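You operate a simulated robot arm through the tools that you are given. There is no shell and no other tool.

You are at the controls of a simulated robot arm. One attempt, no reset.

TASK
Fill the teak oil jug to its line with teak oil and brush it over the sanded toe rail.
Fine: oil the whole top; put can and brush back. Set down upright: teak oil can, oil brush. A coat counts when it lies all over at full strength: go over it till it gets no stronger.

Only the result counts: the job must be done as asked and must still hold three seconds after the hand-in. Knocking over, shifting, dropping, spilling or breaking anything else fails it.

THE ROBOT
A 7-joint arm with a three-finger gripper, fixed in place. Base frame: the origin is at the foot of the arm, x ahead of it, y to its left, z up; the work surface is at about z = 0.84. Readings come in m, rad, newtons and seconds.
With the tool pointing down near the work surface it reaches from about 0.1 to 0.88 m from the base axis. Its first joint turns from -2.897 to 2.897 rad. Payload 2.94 kg.
The tool frame sits at the grasp point between the pads (the TCP): z along the fingers, y along the line on which they close. The tips reach 0.03 m beyond it. Largest opening 0.132 m; the body of the gripper starts 0.107 m behind the TCP.
Orientation is that of the tool frame in the base frame, as a unit quaternion [x, y, z, w]. With the fingers straight down and closing along the base's y, the tool's x points along the base's -x, its y along +y and its z along -z.

THE INTERFACE
- The arm moves only by the tool apply_moves. Its argument "moves" is a list of rows, each a list of 7 numbers: the turn, a rotation vector about the tool's x, y, z in rad, then the shift along the tool's x, y, z in m, then the finger opening in m, from 0 to 0.132. In form: [[wx, wy, wz, x, y, z, claw], ...]. A call has 1 to 20 rows; each row is the pose to reach, as a shift and turn from the pose commanded when the call began, along the tool's axes at that moment. Each row takes 0.2 s and may step no farther than 0.05 m and 0.15 rad from the row before; otherwise, or with a gripper value out of range, the whole call is refused. Where a pose cannot be reached the arm comes as near as it can. A force on the tool above 40 N (or 10 N above the force at the start of the call, whichever is more), or a blocked arm, ends the call early, and 0.2 s more pass. Each finger halts on what it meets, pressing with about 24 N; the grip force reading is that of the motor and also rises with nothing between the fingers. The clock runs only during rows and for 0.2 s after the last one: add rows that repeat a pose to give the fingers time. The reply holds the time, the measured pose of the TCP, the force on the tool along the base axes, the opening and the grip force, in the units named above and with some noise, with the torque about the TCP (base axes, N m) and any sound that the robot's microphone picked up.
- Cameras (640 x 400 px; columns grow to the right, rows downward): "scene" is fixed at [0.051, -0.6496, 1.5584]; the picture's right is [0.75, -0.66, 0.00], its down [-0.33, -0.38, -0.86] and it looks along [0.57, 0.65, -0.50] (base axes); focal length 340 px, centre (320, 200). "wrist" rides on the gripper at [0.072, 0.003, -0.144] in the tool frame; the picture's right is [-0.04, 1.00, 0.00], its down [-0.88, -0.04, -0.48] and it looks along [-0.47, -0.02, 0.88] (tool axes); focal length 256 px, centre (320, 200). There is no depth. A picture from a camera that has moved, and an enlarged one, comes with that camera's place and axes in the base frame and with its lens.
- snapshot(camera): a new picture of that camera. The clock stands still meanwhile.
- raise_lower(by): slides the trunk up (or, below 0, down) by that many m; the arm rides with it, the base frame stays. It gives what a move gives, with no picture.
- enlarge(camera, box): a new picture of the part [left, top, right, bottom] of that camera's present view, enlarged. The clock stands still meanwhile.
- hand_in(): hands the job in; it is judged then, once.

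Places have to be worked out from the pictures, the camera data and where the tool is seen. Open the gripper and draw the arm clear of the work before you hand the job in, unless the task says otherwise.

The tools are called after "Emit:" by a JSON object that holds its "op" and its "data". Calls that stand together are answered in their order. apply_moves: Moves the arm, as the interface text tells. Its arguments: {"type":"object","properties":{"moves":{"type":"array"}},"required":["moves"]} The other tools are called the same way: raise_lower (by) slides the trunk up or down; snapshot (camera) takes a picture; enlarge (camera, box) takes an enlarged picture of a part of a camera's view; hand_in () hands the job in.

At the start:

```text
clock: 0.0
tcp_pos: [0.5512, 0.2022, 1.2859]
tool_rot: [0.0, 1.0, 0.0, 0.0]
wrist_force: [0.2, 0.0, -0.6]
ft_torque: [0.01, 0.01, -0.01]
finger_gap: 0.1321
finger_force: 0.0
trunk travel left (down, up): [-0.325, 0.215]
```

scene: 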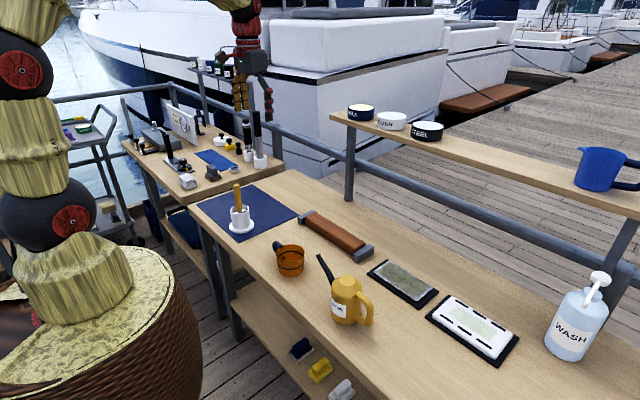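
wrist: 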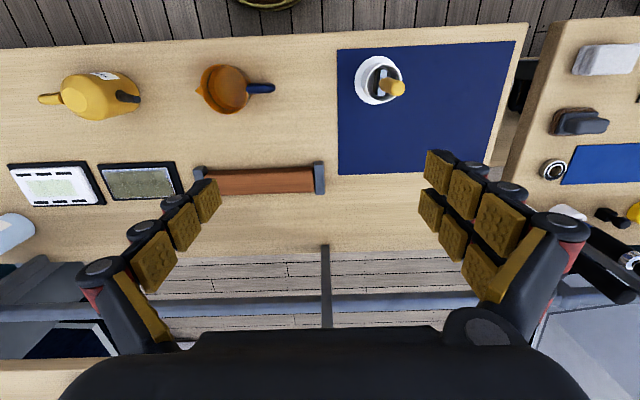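

I'll start by looking closely at the scene: I see a yellow can with a spout, an orange jug, a brush in a white holder, and the toe rail strip. I'm taking enlarged pictures to locate them.

Emit:
{"op": "enlarge", "data": {"camera": "scene", "box": [180, 160, 400, 340]}}

Emit:
{"op": "enlarge", "data": {"camera": "wrist", "box": [0, 20, 320, 220]}}

Emit:
{"op": "enlarge", "data": {"camera": "wrist", "box": [180, 30, 420, 210]}}

Emit:
{"op": "enlarge", "data": {"camera": "scene", "box": [260, 220, 400, 340]}}

```text
2.22 times, centred on (290, 250) of scene
camera zoom: at [0.051, -0.6496, 1.5584], right [0.75, -0.66, 0.0], down [-0.33, -0.38, -0.86], along [0.57, 0.65, -0.5], focal length 755 px, centre (387, 89)
```

zoom: 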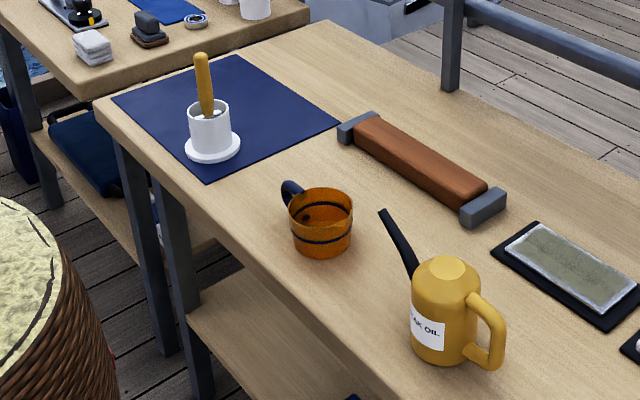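

```text
2.00 times, centred on (160, 120) of wrist
camera zoom: at [0.4803, 0.2051, 1.4309], right [0.04, 1.0, 0.0], down [0.88, -0.04, 0.48], along [0.47, -0.02, -0.88], focal length 512 px, centre (640, 360)
```

zoom: 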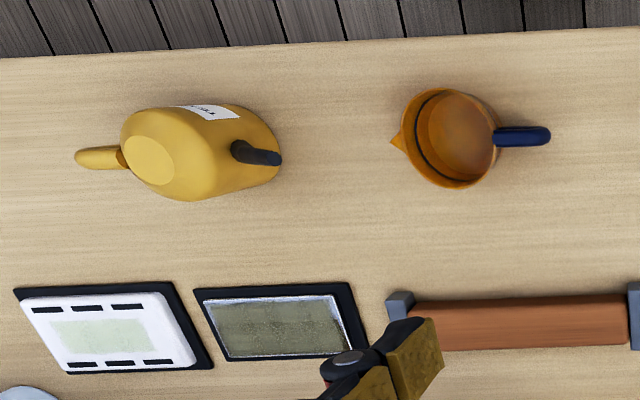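

```text
2.22 times, centred on (300, 120) of wrist
camera zoom: at [0.4803, 0.2051, 1.4309], right [0.04, 1.0, 0.0], down [0.88, -0.04, 0.48], along [0.47, -0.02, -0.88], focal length 569 px, centre (364, 378)
```

zoom: 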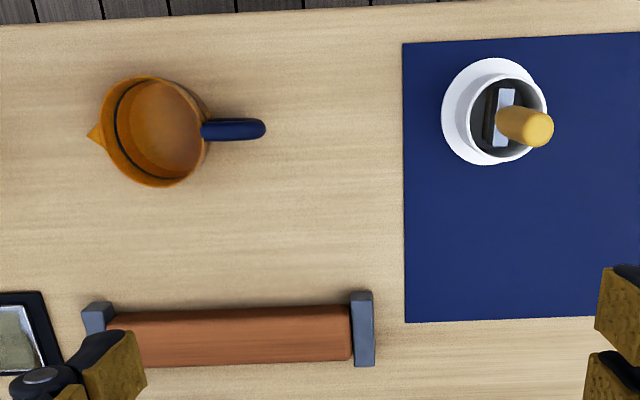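

```text
3.33 times, centred on (330, 280) of scene
camera zoom: at [0.051, -0.6496, 1.5584], right [0.75, -0.66, 0.0], down [-0.33, -0.38, -0.86], along [0.57, 0.65, -0.5], focal length 1132 px, centre (287, -67)
```

zoom: 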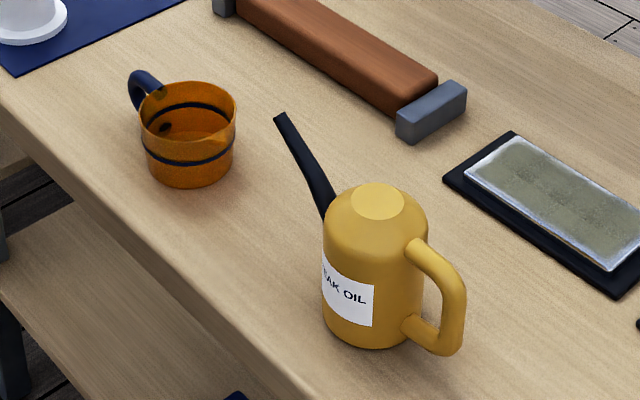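

The can stands at about (0.522, -0.217), 0.12 tall, with its spout pointing to +y and its tip near (0.521, -0.103, 0.969). The jug is at about (0.52, 0.023), the brush holder at about (0.516, 0.323), and the rail at x≈0.717, y from -0.077 to 0.18. I'm moving above the can and turning the tool 90° so the fingers close along x.

Emit:
{"op": "apply_moves", "data": {"moves": [[0, 0, -0.1309, 0.0024, -0.0349, 0.0138, 0.132], [0, 0, -0.2618, 0.0048, -0.0698, 0.0277, 0.132], [0, 0, -0.3927, 0.0073, -0.1048, 0.0415, 0.132], [0, 0, -0.5236, 0.0097, -0.1397, 0.0553, 0.132], [0, 0, -0.6545, 0.0121, -0.1746, 0.0692, 0.132], [0, 0, -0.7854, 0.0145, -0.2095, 0.083, 0.132], [0, 0, -0.9163, 0.0169, -0.2444, 0.0968, 0.132], [0, 0, -1.0472, 0.0193, -0.2793, 0.1107, 0.132], [0, 0, -1.1781, 0.0218, -0.3143, 0.1245, 0.132], [0, 0, -1.309, 0.0242, -0.3492, 0.1383, 0.132], [0, 0, -1.4399, 0.0266, -0.3841, 0.1522, 0.132], [0, 0, -1.5708, 0.029, -0.419, 0.166, 0.132], [0, 0, -1.5708, 0.029, -0.419, 0.166, 0.132]]}}

```text
clock: 2.8
tcp_pos: [0.5219, -0.2173, 1.1199]
tool_rot: [0.707, -0.707, -0.001, 0.0]
wrist_force: [-0.2, 0.8, -0.4]
ft_torque: [0.04, -0.01, -0.03]
finger_gap: 0.132
finger_force: 0.1
trunk travel left (down, up): [-0.325, 0.215]
```

The arm is above the can as commanded. I'm taking both pictures to check the alignment.

Emit:
{"op": "snapshot", "data": {"camera": "wrist"}}

Emit:
{"op": "snapshot", "data": {"camera": "scene"}}

```text
taken
camera wrist: at [0.5196, -0.2894, 1.2659], right [-1.0, 0.04, 0.0], down [0.04, 0.88, 0.48], along [0.02, 0.48, -0.88], focal length 256 px, centre (320, 200)
```

wrist: 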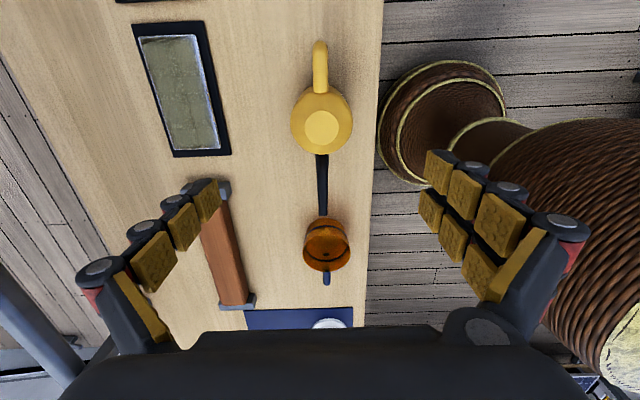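

```text
taken
```

scene: 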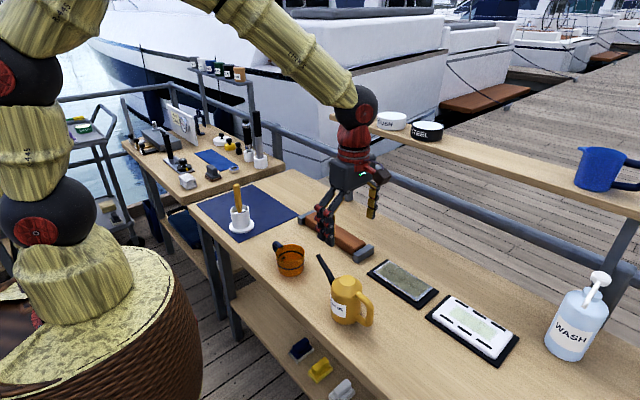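

The can's cap sits under the tool at about (0.520, -0.216). I'm enlarging to pin down the can and jug more precisely.

Emit:
{"op": "enlarge", "data": {"camera": "wrist", "box": [240, 180, 400, 290]}}

Emit:
{"op": "enlarge", "data": {"camera": "wrist", "box": [240, 20, 400, 220]}}

Emit:
{"op": "enlarge", "data": {"camera": "scene", "box": [260, 230, 320, 285]}}

Emit:
{"op": "enlarge", "data": {"camera": "scene", "box": [210, 170, 280, 250]}}

```text
3.64 times, centred on (320, 235) of wrist
camera zoom: at [0.5196, -0.2894, 1.2659], right [-1.0, 0.04, 0.0], down [0.04, 0.88, 0.48], along [0.02, 0.48, -0.88], focal length 931 px, centre (320, 73)
```

zoom: 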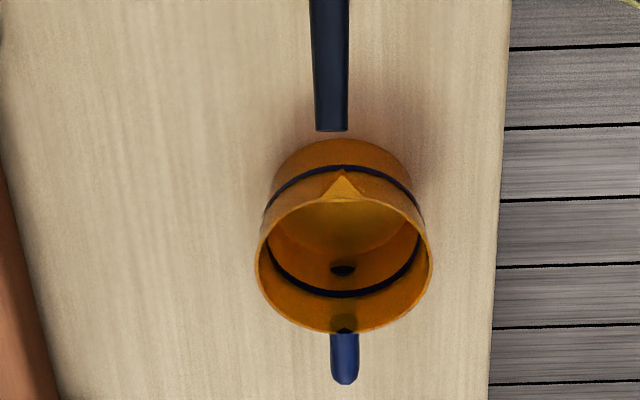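

```text
2.00 times, centred on (320, 120) of wrist
camera zoom: at [0.5196, -0.2894, 1.2659], right [-1.0, 0.04, 0.0], down [0.04, 0.88, 0.48], along [0.02, 0.48, -0.88], focal length 512 px, centre (320, 360)
```

zoom: 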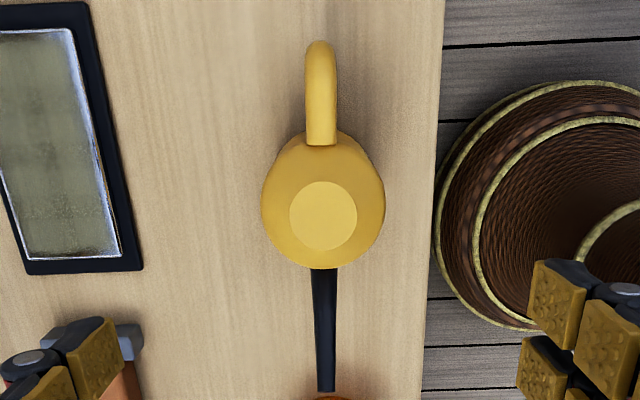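

```text
7.27 times, centred on (290, 258) of scene
camera zoom: at [0.051, -0.6496, 1.5584], right [0.75, -0.66, 0.0], down [-0.33, -0.38, -0.86], along [0.57, 0.65, -0.5], focal length 2470 px, centre (538, -218)
```

zoom: 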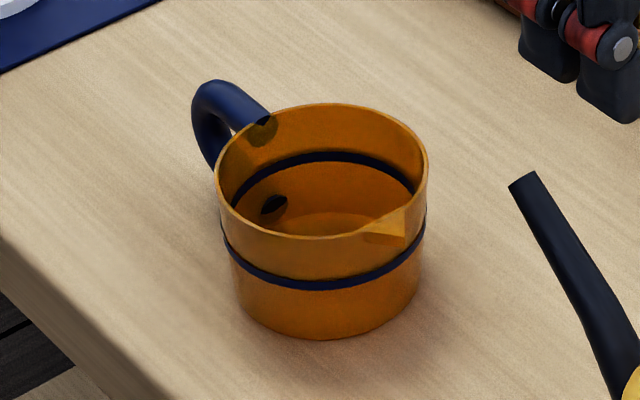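

```text
5.00 times, centred on (245, 210) of scene
camera zoom: at [0.051, -0.6496, 1.5584], right [0.75, -0.66, 0.0], down [-0.33, -0.38, -0.86], along [0.57, 0.65, -0.5], focal length 1698 px, centre (695, 150)
```

zoom: 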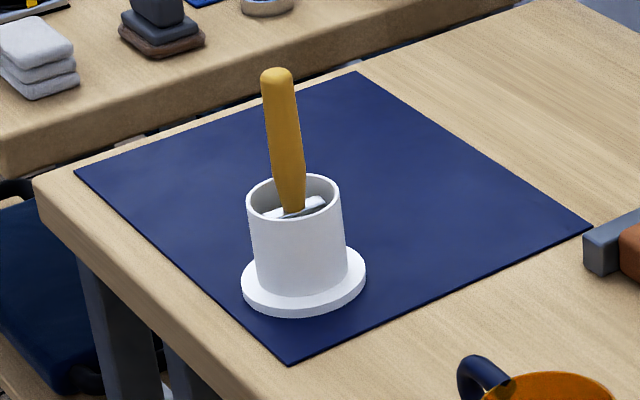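

The jug's line ring is at about z=0.872, its rim at about z=0.90 with radius 0.044, centre (0.521, 0.02). The can axis is at about (0.5205, -0.218), so I'm descending with open fingers to the TCP height of 0.90.

Emit:
{"op": "apply_moves", "data": {"moves": [[0, 0, 0, 0.0, 0.0014, 0.045, 0.132], [0, 0, 0, 0.0005, 0.0014, 0.09, 0.132], [0, 0, 0, 0.0005, 0.0014, 0.13, 0.132], [0, 0, 0, 0.0005, 0.0014, 0.165, 0.132], [0, 0, 0, 0.0005, 0.0014, 0.195, 0.132], [0, 0, 0, 0.0005, 0.0014, 0.215, 0.132], [0, 0, 0, 0.0005, 0.0014, 0.218, 0.132]]}}

Emit:
{"op": "snapshot", "data": {"camera": "scene"}}

Emit:
{"op": "snapshot", "data": {"camera": "wrist"}}

```text
clock: 4.4
tcp_pos: [0.5219, -0.2175, 0.9021]
tool_rot: [-0.707, 0.707, -0.001, 0.0]
wrist_force: [0.0, 0.5, -0.7]
ft_torque: [-0.01, -0.03, 0.01]
finger_gap: 0.1319
finger_force: 0.1
trunk travel left (down, up): [-0.325, 0.215]
```

```text
taken
```

scene: 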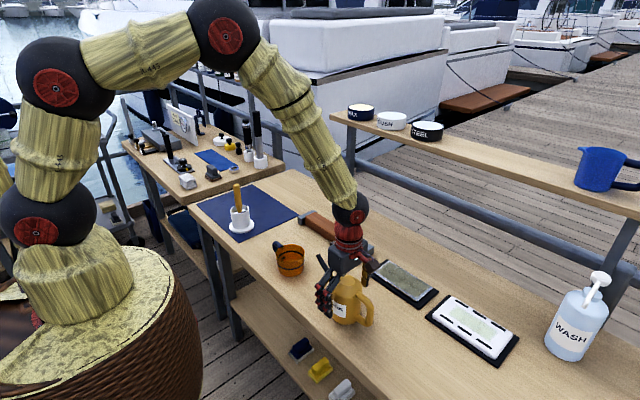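

```text
taken
camera wrist: at [0.5183, -0.2895, 1.0467], right [-1.0, 0.04, 0.0], down [0.04, 0.88, 0.48], along [0.02, 0.48, -0.88], focal length 256 px, centre (320, 200)
```

wrist: 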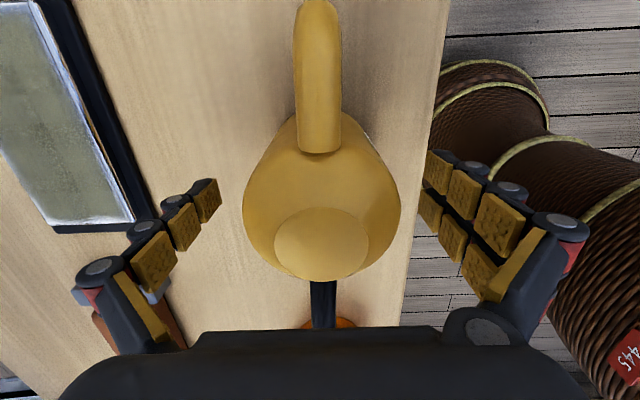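

The fingers straddle the can body symmetrically, clear of the handle and spout. I'm closing the grip now.

Emit:
{"op": "apply_moves", "data": {"moves": [[0, 0, 0, 0, 0, 0, 0.11], [0, 0, 0, 0, 0, 0, 0.095], [0, 0, 0, 0, 0, 0, 0.08], [0, 0, 0, 0, 0, 0, 0.06], [0, 0, 0, 0, 0, 0, 0.06], [0, 0, 0, 0, 0, 0, 0.06], [0, 0, 0, 0, 0, 0, 0.06]]}}

```text
clock: 6.0
tcp_pos: [0.5208, -0.2164, 0.9028]
tool_rot: [-0.707, 0.707, 0.0, 0.0]
wrist_force: [-2.4, 0.2, 2.4]
ft_torque: [0.04, 0.19, -0.04]
finger_gap: 0.0785
finger_force: 23.7
trunk travel left (down, up): [-0.325, 0.215]
```

The grip holds at a 0.0785 gap with 23.7 N. I'm lifting a little and then higher to check the hold and read the weight.

Emit:
{"op": "apply_moves", "data": {"moves": [[0, 0, 0, 0, 0, -0.01, 0.06], [0, 0, 0, 0, 0, -0.025, 0.06], [0, 0, 0, 0, 0, -0.045, 0.06], [0, 0, 0, 0, 0, -0.07, 0.06], [0, 0, 0, 0, 0, -0.08, 0.06], [0, 0, 0, 0, 0, -0.08, 0.06], [0, 0, 0, 0, 0, -0.08, 0.06]]}}

Emit:
{"op": "snapshot", "data": {"camera": "scene"}}

Emit:
{"op": "snapshot", "data": {"camera": "wrist"}}

```text
clock: 7.6
tcp_pos: [0.5203, -0.217, 0.9817]
tool_rot: [0.707, -0.707, 0.0, 0.001]
wrist_force: [0.8, 0.1, -4.7]
ft_torque: [0.0, 0.02, 0.01]
finger_gap: 0.0781
finger_force: 24.1
trunk travel left (down, up): [-0.325, 0.215]
```

```text
taken
```

scene: 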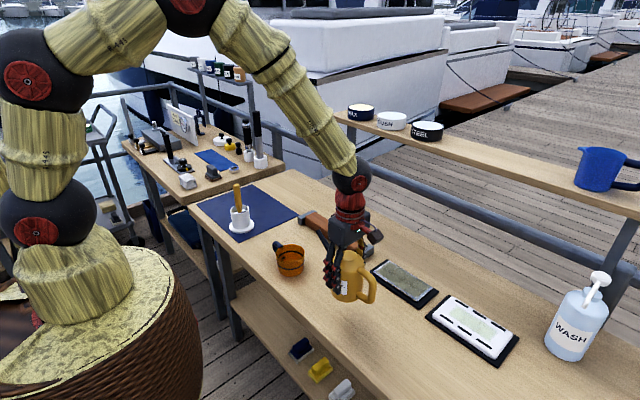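

```text
taken
camera wrist: at [0.5182, -0.2891, 1.1265], right [-1.0, 0.04, 0.0], down [0.04, 0.88, 0.48], along [0.02, 0.48, -0.88], focal length 256 px, centre (320, 200)
```

wrist: 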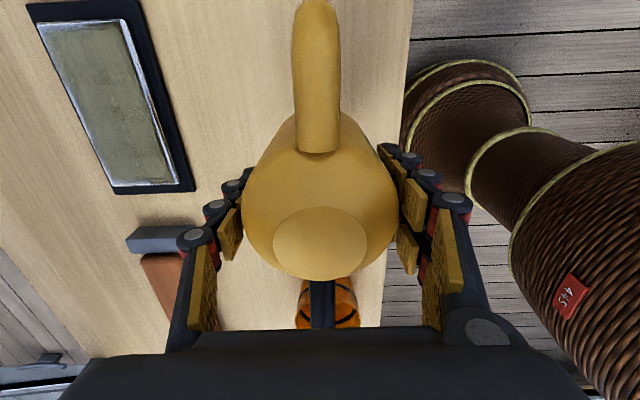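

The can weighs about 4 N and is held firmly without slipping. I'm carrying it toward the jug and tilting to 15° with the spout tip going to about (0.52, 0.01, 1.0), well above the rim.

Emit:
{"op": "apply_moves", "data": {"moves": [[0, 0.03, 0, -0.015, 0, 0, 0.06], [0, 0.08, 0, -0.035, 0, 0.003, 0.06], [0, 0.13, 0, -0.055, 0, 0.007, 0.06], [0, 0.18, 0, -0.075, 0, 0.011, 0.06], [0, 0.22, 0, -0.09, 0, 0.0145, 0.06], [0, 0.2618, 0, -0.0998, 0, 0.0171, 0.06], [0, 0.2618, 0, -0.0998, 0, 0.0171, 0.06], [0, 0.2618, 0, -0.0998, 0, 0.0171, 0.06]]}}

Emit:
{"op": "snapshot", "data": {"camera": "scene"}}

Emit:
{"op": "enlarge", "data": {"camera": "scene", "box": [240, 170, 400, 330]}}

Emit:
{"op": "snapshot", "data": {"camera": "wrist"}}

```text
clock: 9.4
tcp_pos: [0.5206, -0.1176, 0.9648]
tool_rot: [0.701, -0.701, 0.092, 0.091]
wrist_force: [-1.1, -1.6, -3.6]
ft_torque: [0.0, -0.01, -0.02]
finger_gap: 0.0785
finger_force: 23.6
trunk travel left (down, up): [-0.325, 0.215]
```

```text
taken
```

scene: 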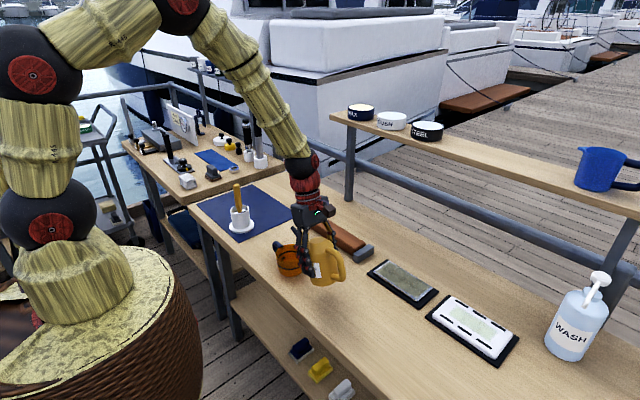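

```text
2.50 times, centred on (320, 250) of scene
camera zoom: at [0.051, -0.6496, 1.5584], right [0.75, -0.66, 0.0], down [-0.33, -0.38, -0.86], along [0.57, 0.65, -0.5], focal length 849 px, centre (320, 75)
```

zoom: 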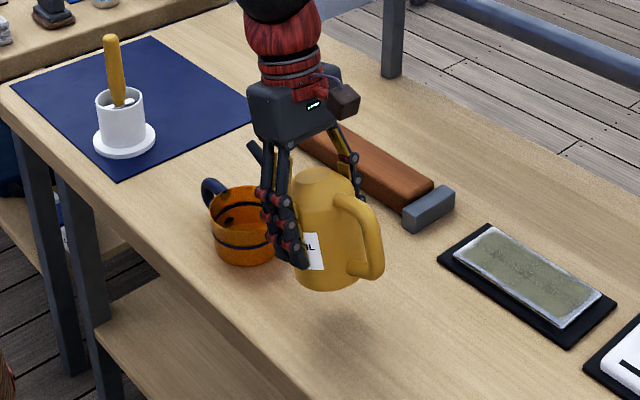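

```text
taken
camera wrist: at [0.5185, -0.1505, 1.1226], right [-1.0, 0.04, -0.01], down [0.04, 0.97, 0.23], along [0.02, 0.23, -0.97], focal length 256 px, centre (320, 200)
```

wrist: 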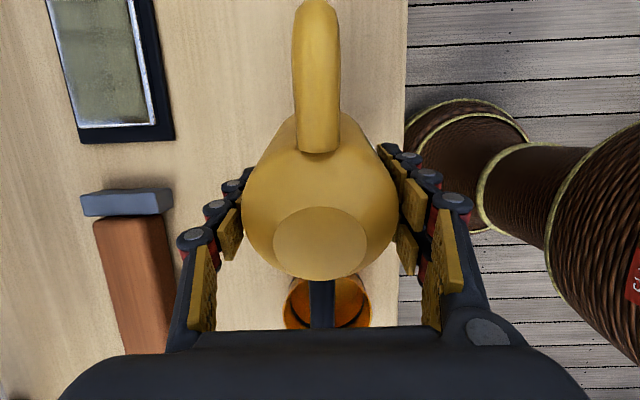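

The spout tip is seen at about (0.522, 0.006, 1.004), right over the jug. I'm tilting on to 25° and lowering so that the tip is about 0.05 above the rim.

Emit:
{"op": "apply_moves", "data": {"moves": [[0, 0.06, 0, -0.0013, 0, 0.0075, 0.06], [0, 0.12, 0, -0.0025, 0, 0.015, 0.06], [0, 0.1745, 0, -0.0037, 0, 0.0221, 0.06], [0, 0.1745, 0, -0.0037, 0, 0.0221, 0.06]]}}

Emit:
{"op": "enlarge", "data": {"camera": "scene", "box": [240, 190, 380, 310]}}

```text
clock: 10.4
tcp_pos: [0.5216, -0.1195, 0.9428]
tool_rot: [0.691, -0.69, 0.152, 0.153]
wrist_force: [-0.5, 0.5, -4.9]
ft_torque: [0.02, 0.03, 0.0]
finger_gap: 0.0785
finger_force: 23.7
trunk travel left (down, up): [-0.325, 0.215]
```

```text
3.33 times, centred on (310, 250) of scene
camera zoom: at [0.051, -0.6496, 1.5584], right [0.75, -0.66, 0.0], down [-0.33, -0.38, -0.86], along [0.57, 0.65, -0.5], focal length 1132 px, centre (353, 33)
```

zoom: 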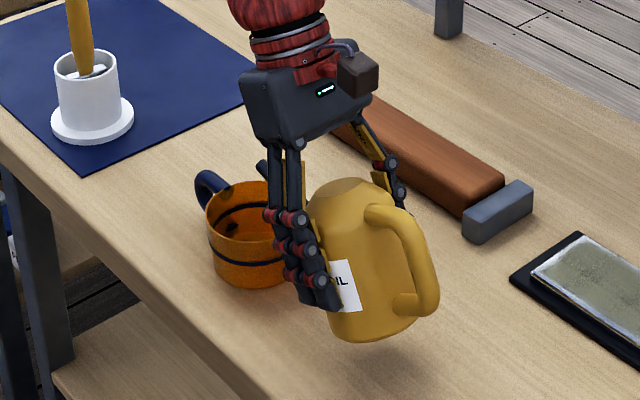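

No oil is flowing yet at 25°. I'm tilting on to 32°, keeping the tip over the jug.

Emit:
{"op": "apply_moves", "data": {"moves": [[0, 0.06, 0, 0.0005, 0, -0.0004, 0.06], [0, 0.1222, 0, 0.001, 0, -0.0007, 0.06], [0, 0.1222, 0, 0.001, 0, -0.0007, 0.06]]}}

Emit:
{"op": "enlarge", "data": {"camera": "scene", "box": [260, 215, 330, 285]}}

```text
clock: 11.2
tcp_pos: [0.5211, -0.1217, 0.944]
tool_rot: [0.68, -0.68, 0.195, 0.194]
wrist_force: [1.2, -0.2, -4.2]
ft_torque: [0.01, 0.02, 0.01]
finger_gap: 0.0784
finger_force: 23.4
trunk travel left (down, up): [-0.325, 0.215]
```

```text
5.71 times, centred on (295, 250) of scene
camera zoom: at [0.051, -0.6496, 1.5584], right [0.75, -0.66, 0.0], down [-0.33, -0.38, -0.86], along [0.57, 0.65, -0.5], focal length 1941 px, centre (463, -86)
```

zoom: 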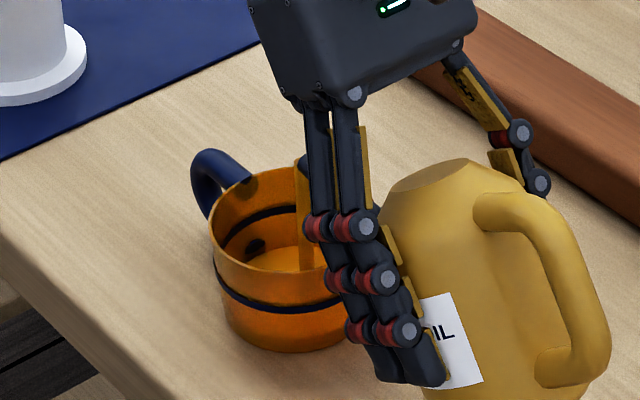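

A stream is now falling from the spout tip into the jug. I'm holding this tilt briefly and watching the level.

Emit:
{"op": "apply_moves", "data": {"moves": [[0, 0, 0, 0, 0, 0, 0.06]]}}

Emit:
{"op": "enlarge", "data": {"camera": "scene", "box": [260, 225, 320, 285]}}

```text
clock: 11.6
tcp_pos: [0.5194, -0.1207, 0.9441]
tool_rot: [0.68, -0.68, 0.195, 0.194]
wrist_force: [-0.1, -0.5, -4.2]
ft_torque: [0.01, -0.01, 0.04]
finger_gap: 0.0784
finger_force: 23.6
trunk travel left (down, up): [-0.325, 0.215]
```

```text
6.67 times, centred on (290, 255) of scene
camera zoom: at [0.051, -0.6496, 1.5584], right [0.75, -0.66, 0.0], down [-0.33, -0.38, -0.86], along [0.57, 0.65, -0.5], focal length 2264 px, centre (520, -167)
```

zoom: 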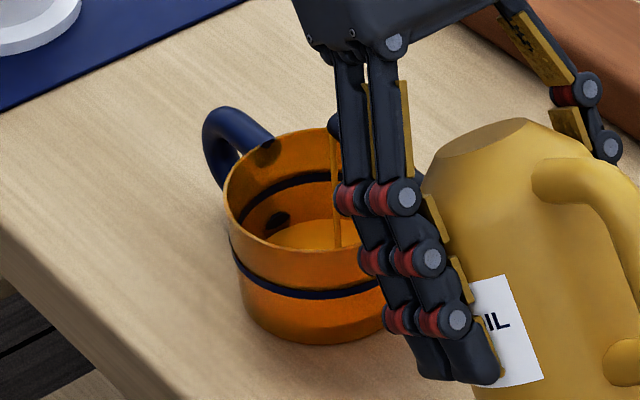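

The stream is thin and falls inside the jug; the level has begun to rise but is well below the ring. I'm tilting 3° more and checking.

Emit:
{"op": "apply_moves", "data": {"moves": [[0, 0.0524, 0, 0.0017, 0, -0.0035, 0.06], [0, 0.0524, 0, 0.0017, 0, -0.0035, 0.06]]}}

Emit:
{"op": "enlarge", "data": {"camera": "scene", "box": [260, 225, 320, 285]}}

```text
clock: 12.2
tcp_pos: [0.5221, -0.1202, 0.948]
tool_rot: [0.675, -0.674, 0.213, 0.213]
wrist_force: [0.0, -0.3, -3.9]
ft_torque: [0.02, -0.01, -0.01]
finger_gap: 0.0784
finger_force: 23.6
trunk travel left (down, up): [-0.325, 0.215]
```

```text
6.67 times, centred on (290, 255) of scene
camera zoom: at [0.051, -0.6496, 1.5584], right [0.75, -0.66, 0.0], down [-0.33, -0.38, -0.86], along [0.57, 0.65, -0.5], focal length 2264 px, centre (520, -167)
```

zoom: 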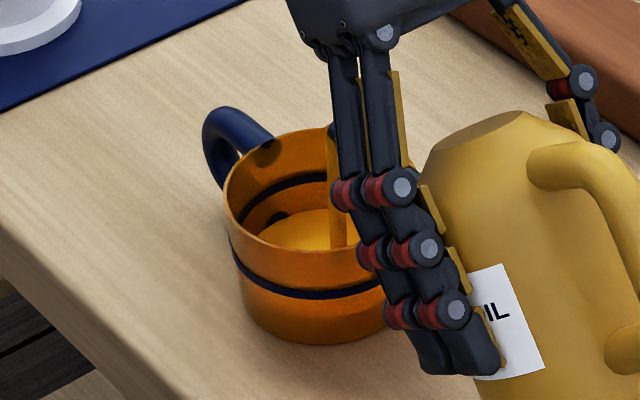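

The level has risen to roughly 40% of the way to the ring. I'm holding the tilt for 0.4 s more and checking.

Emit:
{"op": "apply_moves", "data": {"moves": [[0, 0, 0, 0, 0, 0, 0.06]]}}

Emit:
{"op": "enlarge", "data": {"camera": "scene", "box": [260, 225, 320, 285]}}

```text
clock: 12.6
tcp_pos: [0.5217, -0.1206, 0.947]
tool_rot: [0.674, -0.674, 0.213, 0.212]
wrist_force: [-0.6, 0.4, -3.9]
ft_torque: [0.02, 0.01, -0.01]
finger_gap: 0.0784
finger_force: 23.8
trunk travel left (down, up): [-0.325, 0.215]
```

```text
6.67 times, centred on (290, 255) of scene
camera zoom: at [0.051, -0.6496, 1.5584], right [0.75, -0.66, 0.0], down [-0.33, -0.38, -0.86], along [0.57, 0.65, -0.5], focal length 2264 px, centre (520, -167)
```

zoom: 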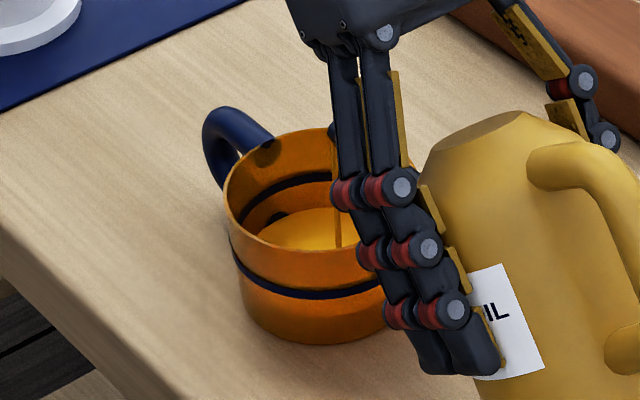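

The stream thins out as the head falls, so the flow limits itself. I'm tilting 3° more (38°) and letting it run a moment.

Emit:
{"op": "apply_moves", "data": {"moves": [[0, 0.0524, 0, 0.0022, 0, -0.0044, 0.06], [0, 0.0524, 0, 0.0022, 0, -0.0044, 0.06], [0, 0.0524, 0, 0.0022, 0, -0.0044, 0.06]]}}

Emit:
{"op": "enlarge", "data": {"camera": "scene", "box": [260, 225, 320, 285]}}

```text
clock: 13.4
tcp_pos: [0.5218, -0.1188, 0.9523]
tool_rot: [-0.668, 0.669, -0.23, -0.231]
wrist_force: [0.5, 0.3, -4.1]
ft_torque: [0.06, 0.02, 0.01]
finger_gap: 0.0785
finger_force: 23.7
trunk travel left (down, up): [-0.325, 0.215]
```

```text
6.67 times, centred on (290, 255) of scene
camera zoom: at [0.051, -0.6496, 1.5584], right [0.75, -0.66, 0.0], down [-0.33, -0.38, -0.86], along [0.57, 0.65, -0.5], focal length 2264 px, centre (520, -167)
```

zoom: 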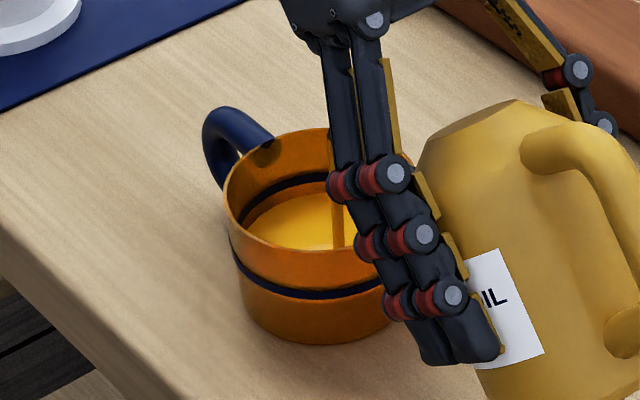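

The level is now about two thirds of the way to the ring. I'm holding for 0.4 s and looking closer.

Emit:
{"op": "apply_moves", "data": {"moves": [[0, 0, 0, 0, 0, 0, 0.06]]}}

Emit:
{"op": "enlarge", "data": {"camera": "scene", "box": [275, 240, 307, 272]}}

```text
clock: 13.8
tcp_pos: [0.5222, -0.1199, 0.952]
tool_rot: [0.669, -0.668, 0.23, 0.23]
wrist_force: [-0.4, 0.0, -4.7]
ft_torque: [0.04, -0.03, 0.03]
finger_gap: 0.0784
finger_force: 24.4
trunk travel left (down, up): [-0.325, 0.215]
```

```text
12.50 times, centred on (291, 256) of scene
camera zoom: at [0.051, -0.6496, 1.5584], right [0.75, -0.66, 0.0], down [-0.33, -0.38, -0.86], along [0.57, 0.65, -0.5], focal length 4245 px, centre (682, -500)
```

zoom: 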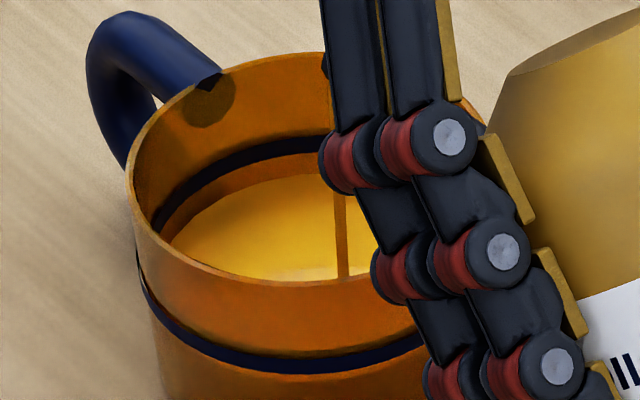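

The surface is about 9 mm below the ring. I'm tilting 2.5° more and letting it run briefly.

Emit:
{"op": "apply_moves", "data": {"moves": [[0, 0.0436, 0, 0.00275, 0, -0.005, 0.06], [0, 0.0436, 0, 0.00275, 0, -0.005, 0.06]]}}

Emit:
{"op": "enlarge", "data": {"camera": "scene", "box": [275, 240, 307, 272]}}

```text
clock: 14.4
tcp_pos: [0.5216, -0.1173, 0.9579]
tool_rot: [0.664, -0.663, 0.246, 0.244]
wrist_force: [0.9, -0.1, -3.4]
ft_torque: [0.04, 0.0, 0.02]
finger_gap: 0.0784
finger_force: 24.0
trunk travel left (down, up): [-0.325, 0.215]
```

```text
12.50 times, centred on (291, 256) of scene
camera zoom: at [0.051, -0.6496, 1.5584], right [0.75, -0.66, 0.0], down [-0.33, -0.38, -0.86], along [0.57, 0.65, -0.5], focal length 4245 px, centre (682, -500)
```

zoom: 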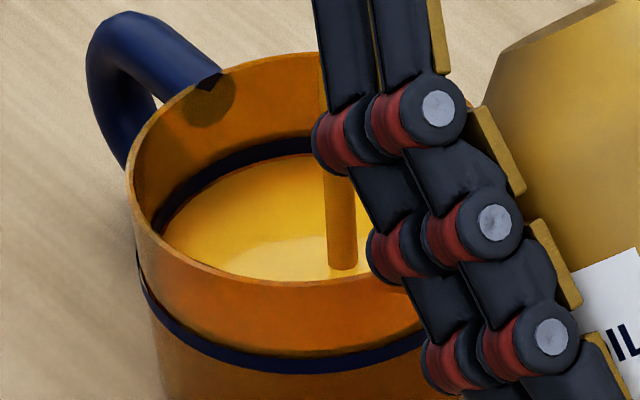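

The surface has nearly reached the lower edge of the ring with the stream still strong, so I'm tilting back 4° at once to throttle it.

Emit:
{"op": "apply_moves", "data": {"moves": [[0, -0.0698, 0, -0.0036, 0, 0.0062, 0.06]]}}

Emit:
{"op": "enlarge", "data": {"camera": "scene", "box": [275, 240, 307, 272]}}

```text
clock: 14.8
tcp_pos: [0.5215, -0.1196, 0.9522]
tool_rot: [-0.671, 0.672, -0.22, -0.222]
wrist_force: [0.7, -0.3, -3.7]
ft_torque: [0.04, -0.01, 0.01]
finger_gap: 0.0786
finger_force: 23.6
trunk travel left (down, up): [-0.325, 0.215]
```

```text
12.50 times, centred on (291, 256) of scene
camera zoom: at [0.051, -0.6496, 1.5584], right [0.75, -0.66, 0.0], down [-0.33, -0.38, -0.86], along [0.57, 0.65, -0.5], focal length 4245 px, centre (682, -500)
```

zoom: 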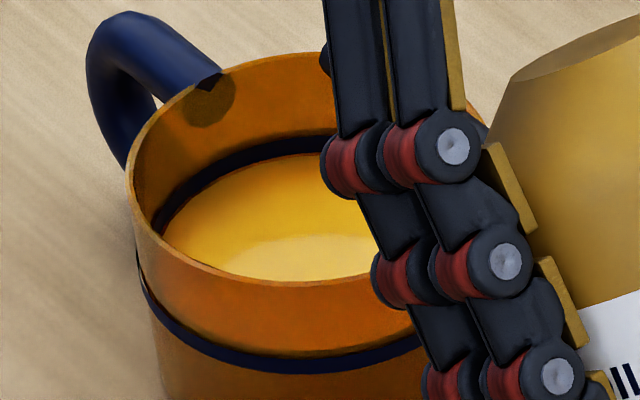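

The stream has stopped. I'm zooming further in to judge the level against the ring.

Emit:
{"op": "enlarge", "data": {"camera": "scene", "box": [280, 245, 296, 261]}}

Emit:
{"op": "snapshot", "data": {"camera": "wrist"}}

```text
16.00 times, centred on (288, 253) of scene
camera zoom: at [0.051, -0.6496, 1.5584], right [0.75, -0.66, 0.0], down [-0.33, -0.38, -0.86], along [0.57, 0.65, -0.5], focal length 5434 px, centre (832, -648)
```

zoom: 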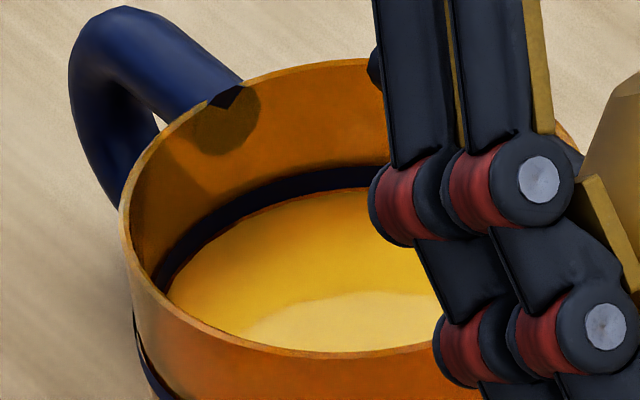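

```text
taken
camera wrist: at [0.5186, -0.0923, 1.1103], right [-1.0, 0.03, -0.02], down [0.04, 0.99, -0.14], along [0.02, -0.14, -0.99], focal length 256 px, centre (320, 200)
```

wrist: 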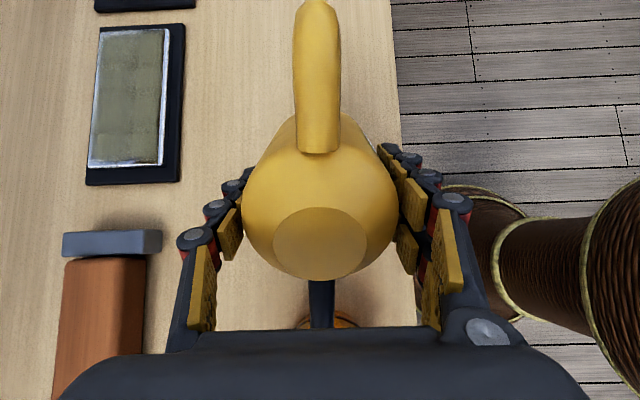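

The surface just touches the ring's lower edge, about 1.5–2 mm short of its centre. I'm giving one short dose: tilt forward 4° for one row and straight back.

Emit:
{"op": "apply_moves", "data": {"moves": [[0, 0.0698, 0, 0.0032, 0, -0.0065, 0.06], [0, 0, 0, 0, 0, 0, 0.06]]}}

Emit:
{"op": "enlarge", "data": {"camera": "scene", "box": [280, 245, 296, 261]}}

```text
clock: 15.4
tcp_pos: [0.5223, -0.1192, 0.9517]
tool_rot: [-0.671, 0.672, -0.221, -0.222]
wrist_force: [0.5, 0.7, -4.6]
ft_torque: [0.03, 0.02, 0.0]
finger_gap: 0.0783
finger_force: 23.9
trunk travel left (down, up): [-0.325, 0.215]
```

```text
16.00 times, centred on (288, 253) of scene
camera zoom: at [0.051, -0.6496, 1.5584], right [0.75, -0.66, 0.0], down [-0.33, -0.38, -0.86], along [0.57, 0.65, -0.5], focal length 5434 px, centre (832, -648)
```

zoom: 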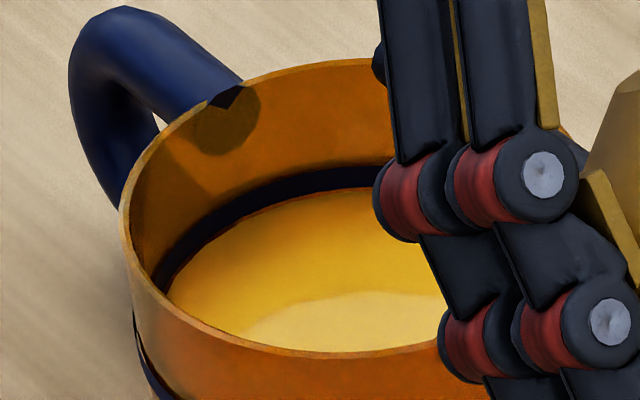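

That dose changed almost nothing visible. I'm repeating it with one more row at the forward tilt.

Emit:
{"op": "apply_moves", "data": {"moves": [[0, 0.0698, 0, 0.0032, 0, -0.0065, 0.06], [0, 0.0698, 0, 0.0032, 0, -0.0065, 0.06], [0, 0, 0, 0, 0, 0, 0.06]]}}

Emit:
{"op": "enlarge", "data": {"camera": "scene", "box": [280, 245, 296, 261]}}

```text
clock: 16.2
tcp_pos: [0.521, -0.1206, 0.9511]
tool_rot: [-0.671, 0.672, -0.222, -0.221]
wrist_force: [-0.3, -0.7, -4.0]
ft_torque: [0.02, 0.01, 0.02]
finger_gap: 0.0782
finger_force: 24.3
trunk travel left (down, up): [-0.325, 0.215]
```

```text
16.00 times, centred on (288, 253) of scene
camera zoom: at [0.051, -0.6496, 1.5584], right [0.75, -0.66, 0.0], down [-0.33, -0.38, -0.86], along [0.57, 0.65, -0.5], focal length 5434 px, centre (832, -648)
```

zoom: 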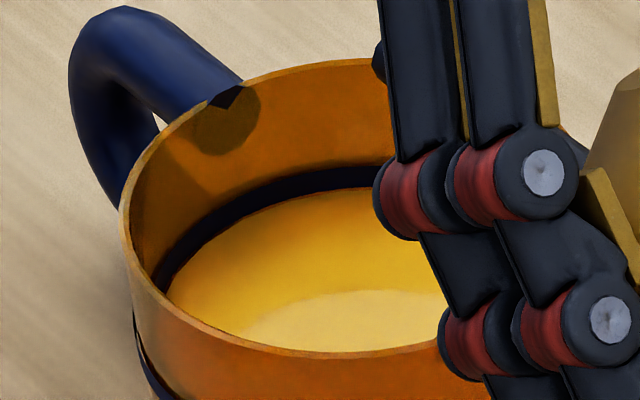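

The surface is still at the ring's lower edge, so I need a slightly stronger dose: 5° forward for two rows, then back.

Emit:
{"op": "apply_moves", "data": {"moves": [[0, 0.0873, 0, 0.0043, 0, -0.0088, 0.06], [0, 0.0873, 0, 0.0043, 0, -0.0088, 0.06], [0, 0, 0, 0, 0, 0, 0.06]]}}

Emit:
{"op": "enlarge", "data": {"camera": "scene", "box": [280, 245, 296, 261]}}

```text
clock: 17.0
tcp_pos: [0.5212, -0.1195, 0.9508]
tool_rot: [-0.671, 0.672, -0.221, -0.222]
wrist_force: [1.4, 0.1, -3.9]
ft_torque: [0.06, 0.0, 0.0]
finger_gap: 0.0782
finger_force: 24.2
trunk travel left (down, up): [-0.325, 0.215]
```

```text
16.00 times, centred on (288, 253) of scene
camera zoom: at [0.051, -0.6496, 1.5584], right [0.75, -0.66, 0.0], down [-0.33, -0.38, -0.86], along [0.57, 0.65, -0.5], focal length 5434 px, centre (832, -648)
```

zoom: 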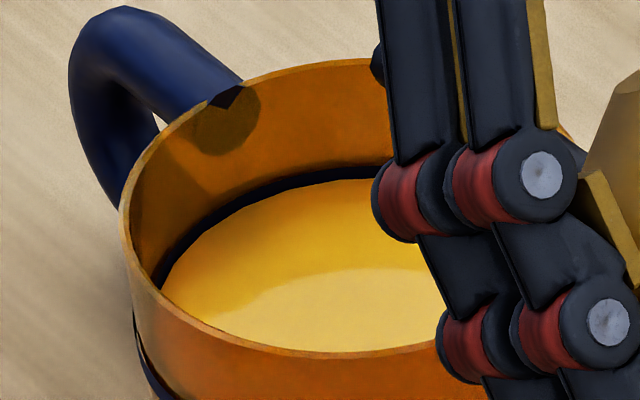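

The surface now lies at the middle of the ring: full to the line, with the stream stopped. I'm tilting the can back toward upright while the tip stays over the jug.

Emit:
{"op": "apply_moves", "data": {"moves": [[0, -0.0938, 0, 0.0017, 0, -0.0031, 0.06], [0, -0.1876, 0, 0.0034, 0, -0.0062, 0.06], [0, -0.2814, 0, 0.005, 0, -0.0093, 0.06], [0, -0.3752, 0, 0.0067, 0, -0.0124, 0.06], [0, -0.3752, 0, 0.0067, 0, -0.0124, 0.06]]}}

Emit:
{"op": "enlarge", "data": {"camera": "scene", "box": [260, 225, 320, 285]}}

```text
clock: 18.2
tcp_pos: [0.5217, -0.1189, 0.9666]
tool_rot: [0.701, -0.701, 0.092, 0.092]
wrist_force: [-0.5, -0.2, -3.0]
ft_torque: [-0.02, 0.0, 0.0]
finger_gap: 0.0783
finger_force: 24.0
trunk travel left (down, up): [-0.325, 0.215]
```

```text
6.67 times, centred on (290, 255) of scene
camera zoom: at [0.051, -0.6496, 1.5584], right [0.75, -0.66, 0.0], down [-0.33, -0.38, -0.86], along [0.57, 0.65, -0.5], focal length 2264 px, centre (520, -167)
```

zoom: 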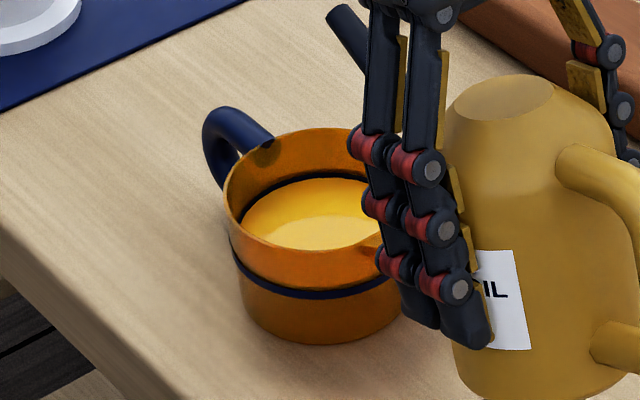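

No drips on the table, and the level is right at the ring. I'm carrying the can back to its original spot, upright, at 0.08 above the table.

Emit:
{"op": "apply_moves", "data": {"moves": [[0, -0.045, 0, 0.0168, 0, 0.0016, 0.06], [0, -0.09, 0, 0.0336, 0, 0.0031, 0.06], [0, -0.135, 0, 0.0504, 0, 0.0047, 0.06], [0, -0.18, 0, 0.0672, 0, 0.0062, 0.06], [0, -0.225, 0, 0.084, 0, 0.0078, 0.06], [0, -0.2618, 0, 0.1008, 0, 0.0093, 0.06], [0, -0.2618, 0, 0.1008, 0, 0.0093, 0.06], [0, -0.2618, 0, 0.1008, 0, 0.0093, 0.06]]}}

Emit:
{"op": "snapshot", "data": {"camera": "scene"}}

Emit:
{"op": "snapshot", "data": {"camera": "wrist"}}

```text
clock: 20.0
tcp_pos: [0.5229, -0.2169, 0.9817]
tool_rot: [0.707, -0.707, 0.0, 0.0]
wrist_force: [-0.1, -1.0, -3.9]
ft_torque: [0.03, -0.06, 0.02]
finger_gap: 0.0781
finger_force: 24.1
trunk travel left (down, up): [-0.325, 0.215]
```

```text
taken
```

scene: 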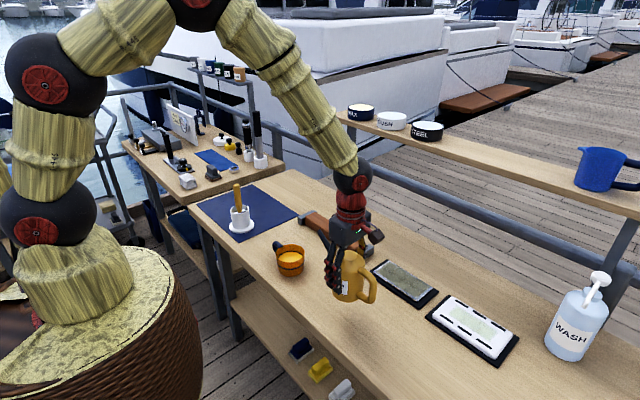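

```text
taken
camera wrist: at [0.5199, -0.29, 1.1263], right [-1.0, 0.04, 0.0], down [0.04, 0.88, 0.48], along [0.02, 0.48, -0.88], focal length 256 px, centre (320, 200)
```

wrist: 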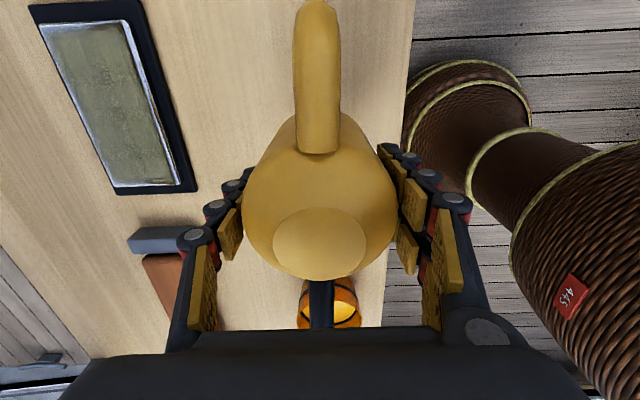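

The can hangs exactly as after lifting, over its original place. I'm lowering it gently to the table.

Emit:
{"op": "apply_moves", "data": {"moves": [[0, 0, 0, 0, 0, 0.025, 0.06], [0, 0, 0, 0, 0, 0.05, 0.06], [0, 0, 0, 0, 0, 0.065, 0.06], [0, 0, 0, 0, 0, 0.073, 0.06], [0, 0, 0, 0, 0, 0.077, 0.06], [0, 0, 0, 0, 0, 0.079, 0.06], [0, 0, 0, 0, 0, 0.08, 0.06], [0, 0, 0, 0, 0, 0.08, 0.06]]}}

Emit:
{"op": "enlarge", "data": {"camera": "scene", "box": [260, 210, 400, 350]}}

```text
clock: 21.8
tcp_pos: [0.5222, -0.2185, 0.9036]
tool_rot: [-0.707, 0.707, -0.001, 0.0]
wrist_force: [-3.7, 1.0, 8.2]
ft_torque: [0.26, -0.17, 0.05]
finger_gap: 0.0787
finger_force: 24.4
trunk travel left (down, up): [-0.325, 0.215]
```

```text
2.86 times, centred on (330, 280) of scene
camera zoom: at [0.051, -0.6496, 1.5584], right [0.75, -0.66, 0.0], down [-0.33, -0.38, -0.86], along [0.57, 0.65, -0.5], focal length 970 px, centre (291, -29)
```

zoom: 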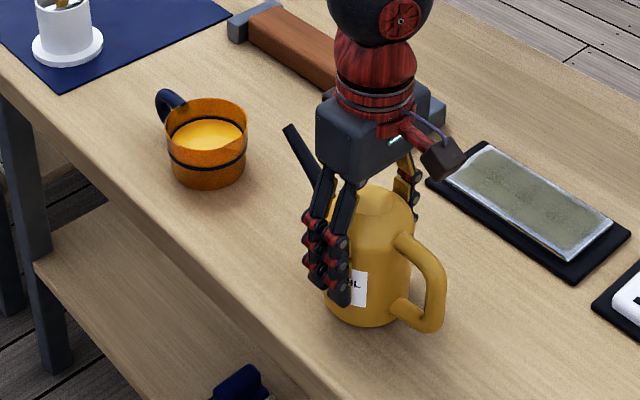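

The upward 8 N shows the can stands on the table. I'm opening the fingers fully and then rising straight up.

Emit:
{"op": "apply_moves", "data": {"moves": [[0, 0, 0, 0, 0, -0.0008, 0.08], [0, 0, 0, 0, 0, -0.0008, 0.095], [0, 0, 0, 0, 0, -0.0008, 0.11], [0, 0, 0, 0, 0, -0.0008, 0.132], [0, 0, 0, 0, 0, -0.0008, 0.132], [0, 0, 0, 0, 0, -0.0008, 0.132]]}}

Emit:
{"op": "enlarge", "data": {"camera": "scene", "box": [260, 210, 400, 350]}}

Emit:
{"op": "snapshot", "data": {"camera": "wrist"}}

```text
clock: 23.2
tcp_pos: [0.5219, -0.2178, 0.9025]
tool_rot: [-0.707, 0.707, 0.0, 0.0]
wrist_force: [0.4, 0.3, 0.2]
ft_torque: [0.0, 0.01, -0.02]
finger_gap: 0.1322
finger_force: 0.0
trunk travel left (down, up): [-0.325, 0.215]
```

```text
2.86 times, centred on (330, 280) of scene
camera zoom: at [0.051, -0.6496, 1.5584], right [0.75, -0.66, 0.0], down [-0.33, -0.38, -0.86], along [0.57, 0.65, -0.5], focal length 970 px, centre (291, -29)
```

zoom: 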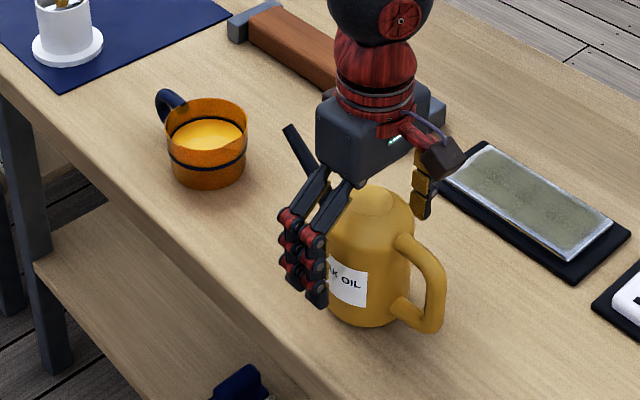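

```text
taken
camera wrist: at [0.5194, -0.2901, 1.0477], right [-1.0, 0.04, 0.0], down [0.04, 0.88, 0.48], along [0.02, 0.48, -0.88], focal length 256 px, centre (320, 200)
```

wrist: 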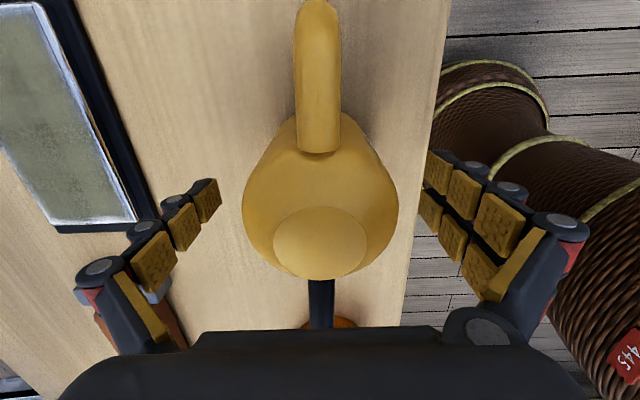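

The can is released and standing upright in its place. I'm rising straight up, turning the tool back, and moving above the brush at about (0.517, 0.322).

Emit:
{"op": "apply_moves", "data": {"moves": [[0, 0, 0, 0, 0, -0.03, 0.132], [0, 0, 0, 0, 0, -0.075, 0.132], [0, 0, 0, 0, 0, -0.12, 0.132], [0, 0, 0, 0, 0, -0.165, 0.132], [0, 0, 0, 0, 0, -0.205, 0.132], [0, 0, 0, 0, 0, -0.2273, 0.132], [0, 0, 0.1309, -0.045, 0.0003, -0.2273, 0.132], [0, 0, 0.2618, -0.09, 0.0006, -0.2273, 0.132], [0, 0, 0.3927, -0.135, 0.0009, -0.2273, 0.132], [0, 0, 0.5236, -0.18, 0.0013, -0.2273, 0.132], [0, 0, 0.6545, -0.225, 0.0016, -0.2273, 0.132], [0, 0, 0.7854, -0.27, 0.0019, -0.2273, 0.132], [0, 0, 0.9163, -0.315, 0.0022, -0.2273, 0.132], [0, 0, 1.0472, -0.36, 0.0025, -0.2273, 0.132], [0, 0, 1.1781, -0.405, 0.0029, -0.2273, 0.132], [0, 0, 1.309, -0.45, 0.0032, -0.2273, 0.132], [0, 0, 1.4399, -0.495, 0.0035, -0.2273, 0.132], [0, 0, 1.5708, -0.54, 0.0038, -0.2273, 0.132], [0, 0, 1.5708, -0.54, 0.0038, -0.2273, 0.132]]}}

Emit:
{"op": "snapshot", "data": {"camera": "wrist"}}

Emit:
{"op": "snapshot", "data": {"camera": "scene"}}

```text
clock: 27.2
tcp_pos: [0.5194, 0.3222, 1.1292]
tool_rot: [0.0, 1.0, -0.001, 0.0]
wrist_force: [0.2, 0.2, 0.2]
ft_torque: [0.0, -0.04, 0.03]
finger_gap: 0.1321
finger_force: 0.1
trunk travel left (down, up): [-0.325, 0.215]
```

```text
taken
camera wrist: at [0.4467, 0.3257, 1.2743], right [0.04, 1.0, 0.0], down [0.88, -0.04, 0.48], along [0.48, -0.02, -0.88], focal length 256 px, centre (320, 200)
```

wrist: 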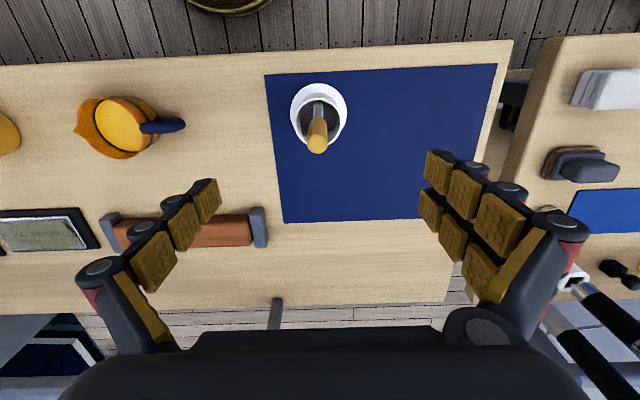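

```text
taken
```

scene: 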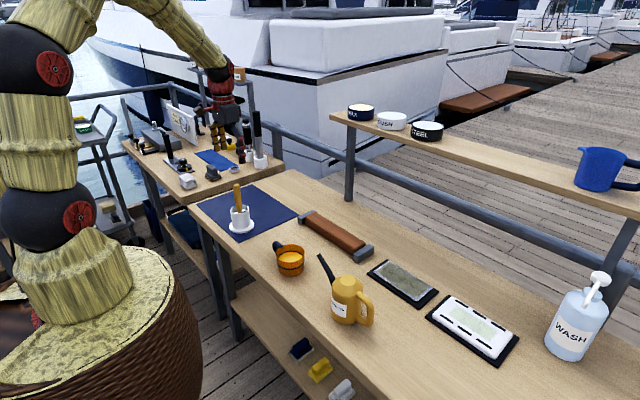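

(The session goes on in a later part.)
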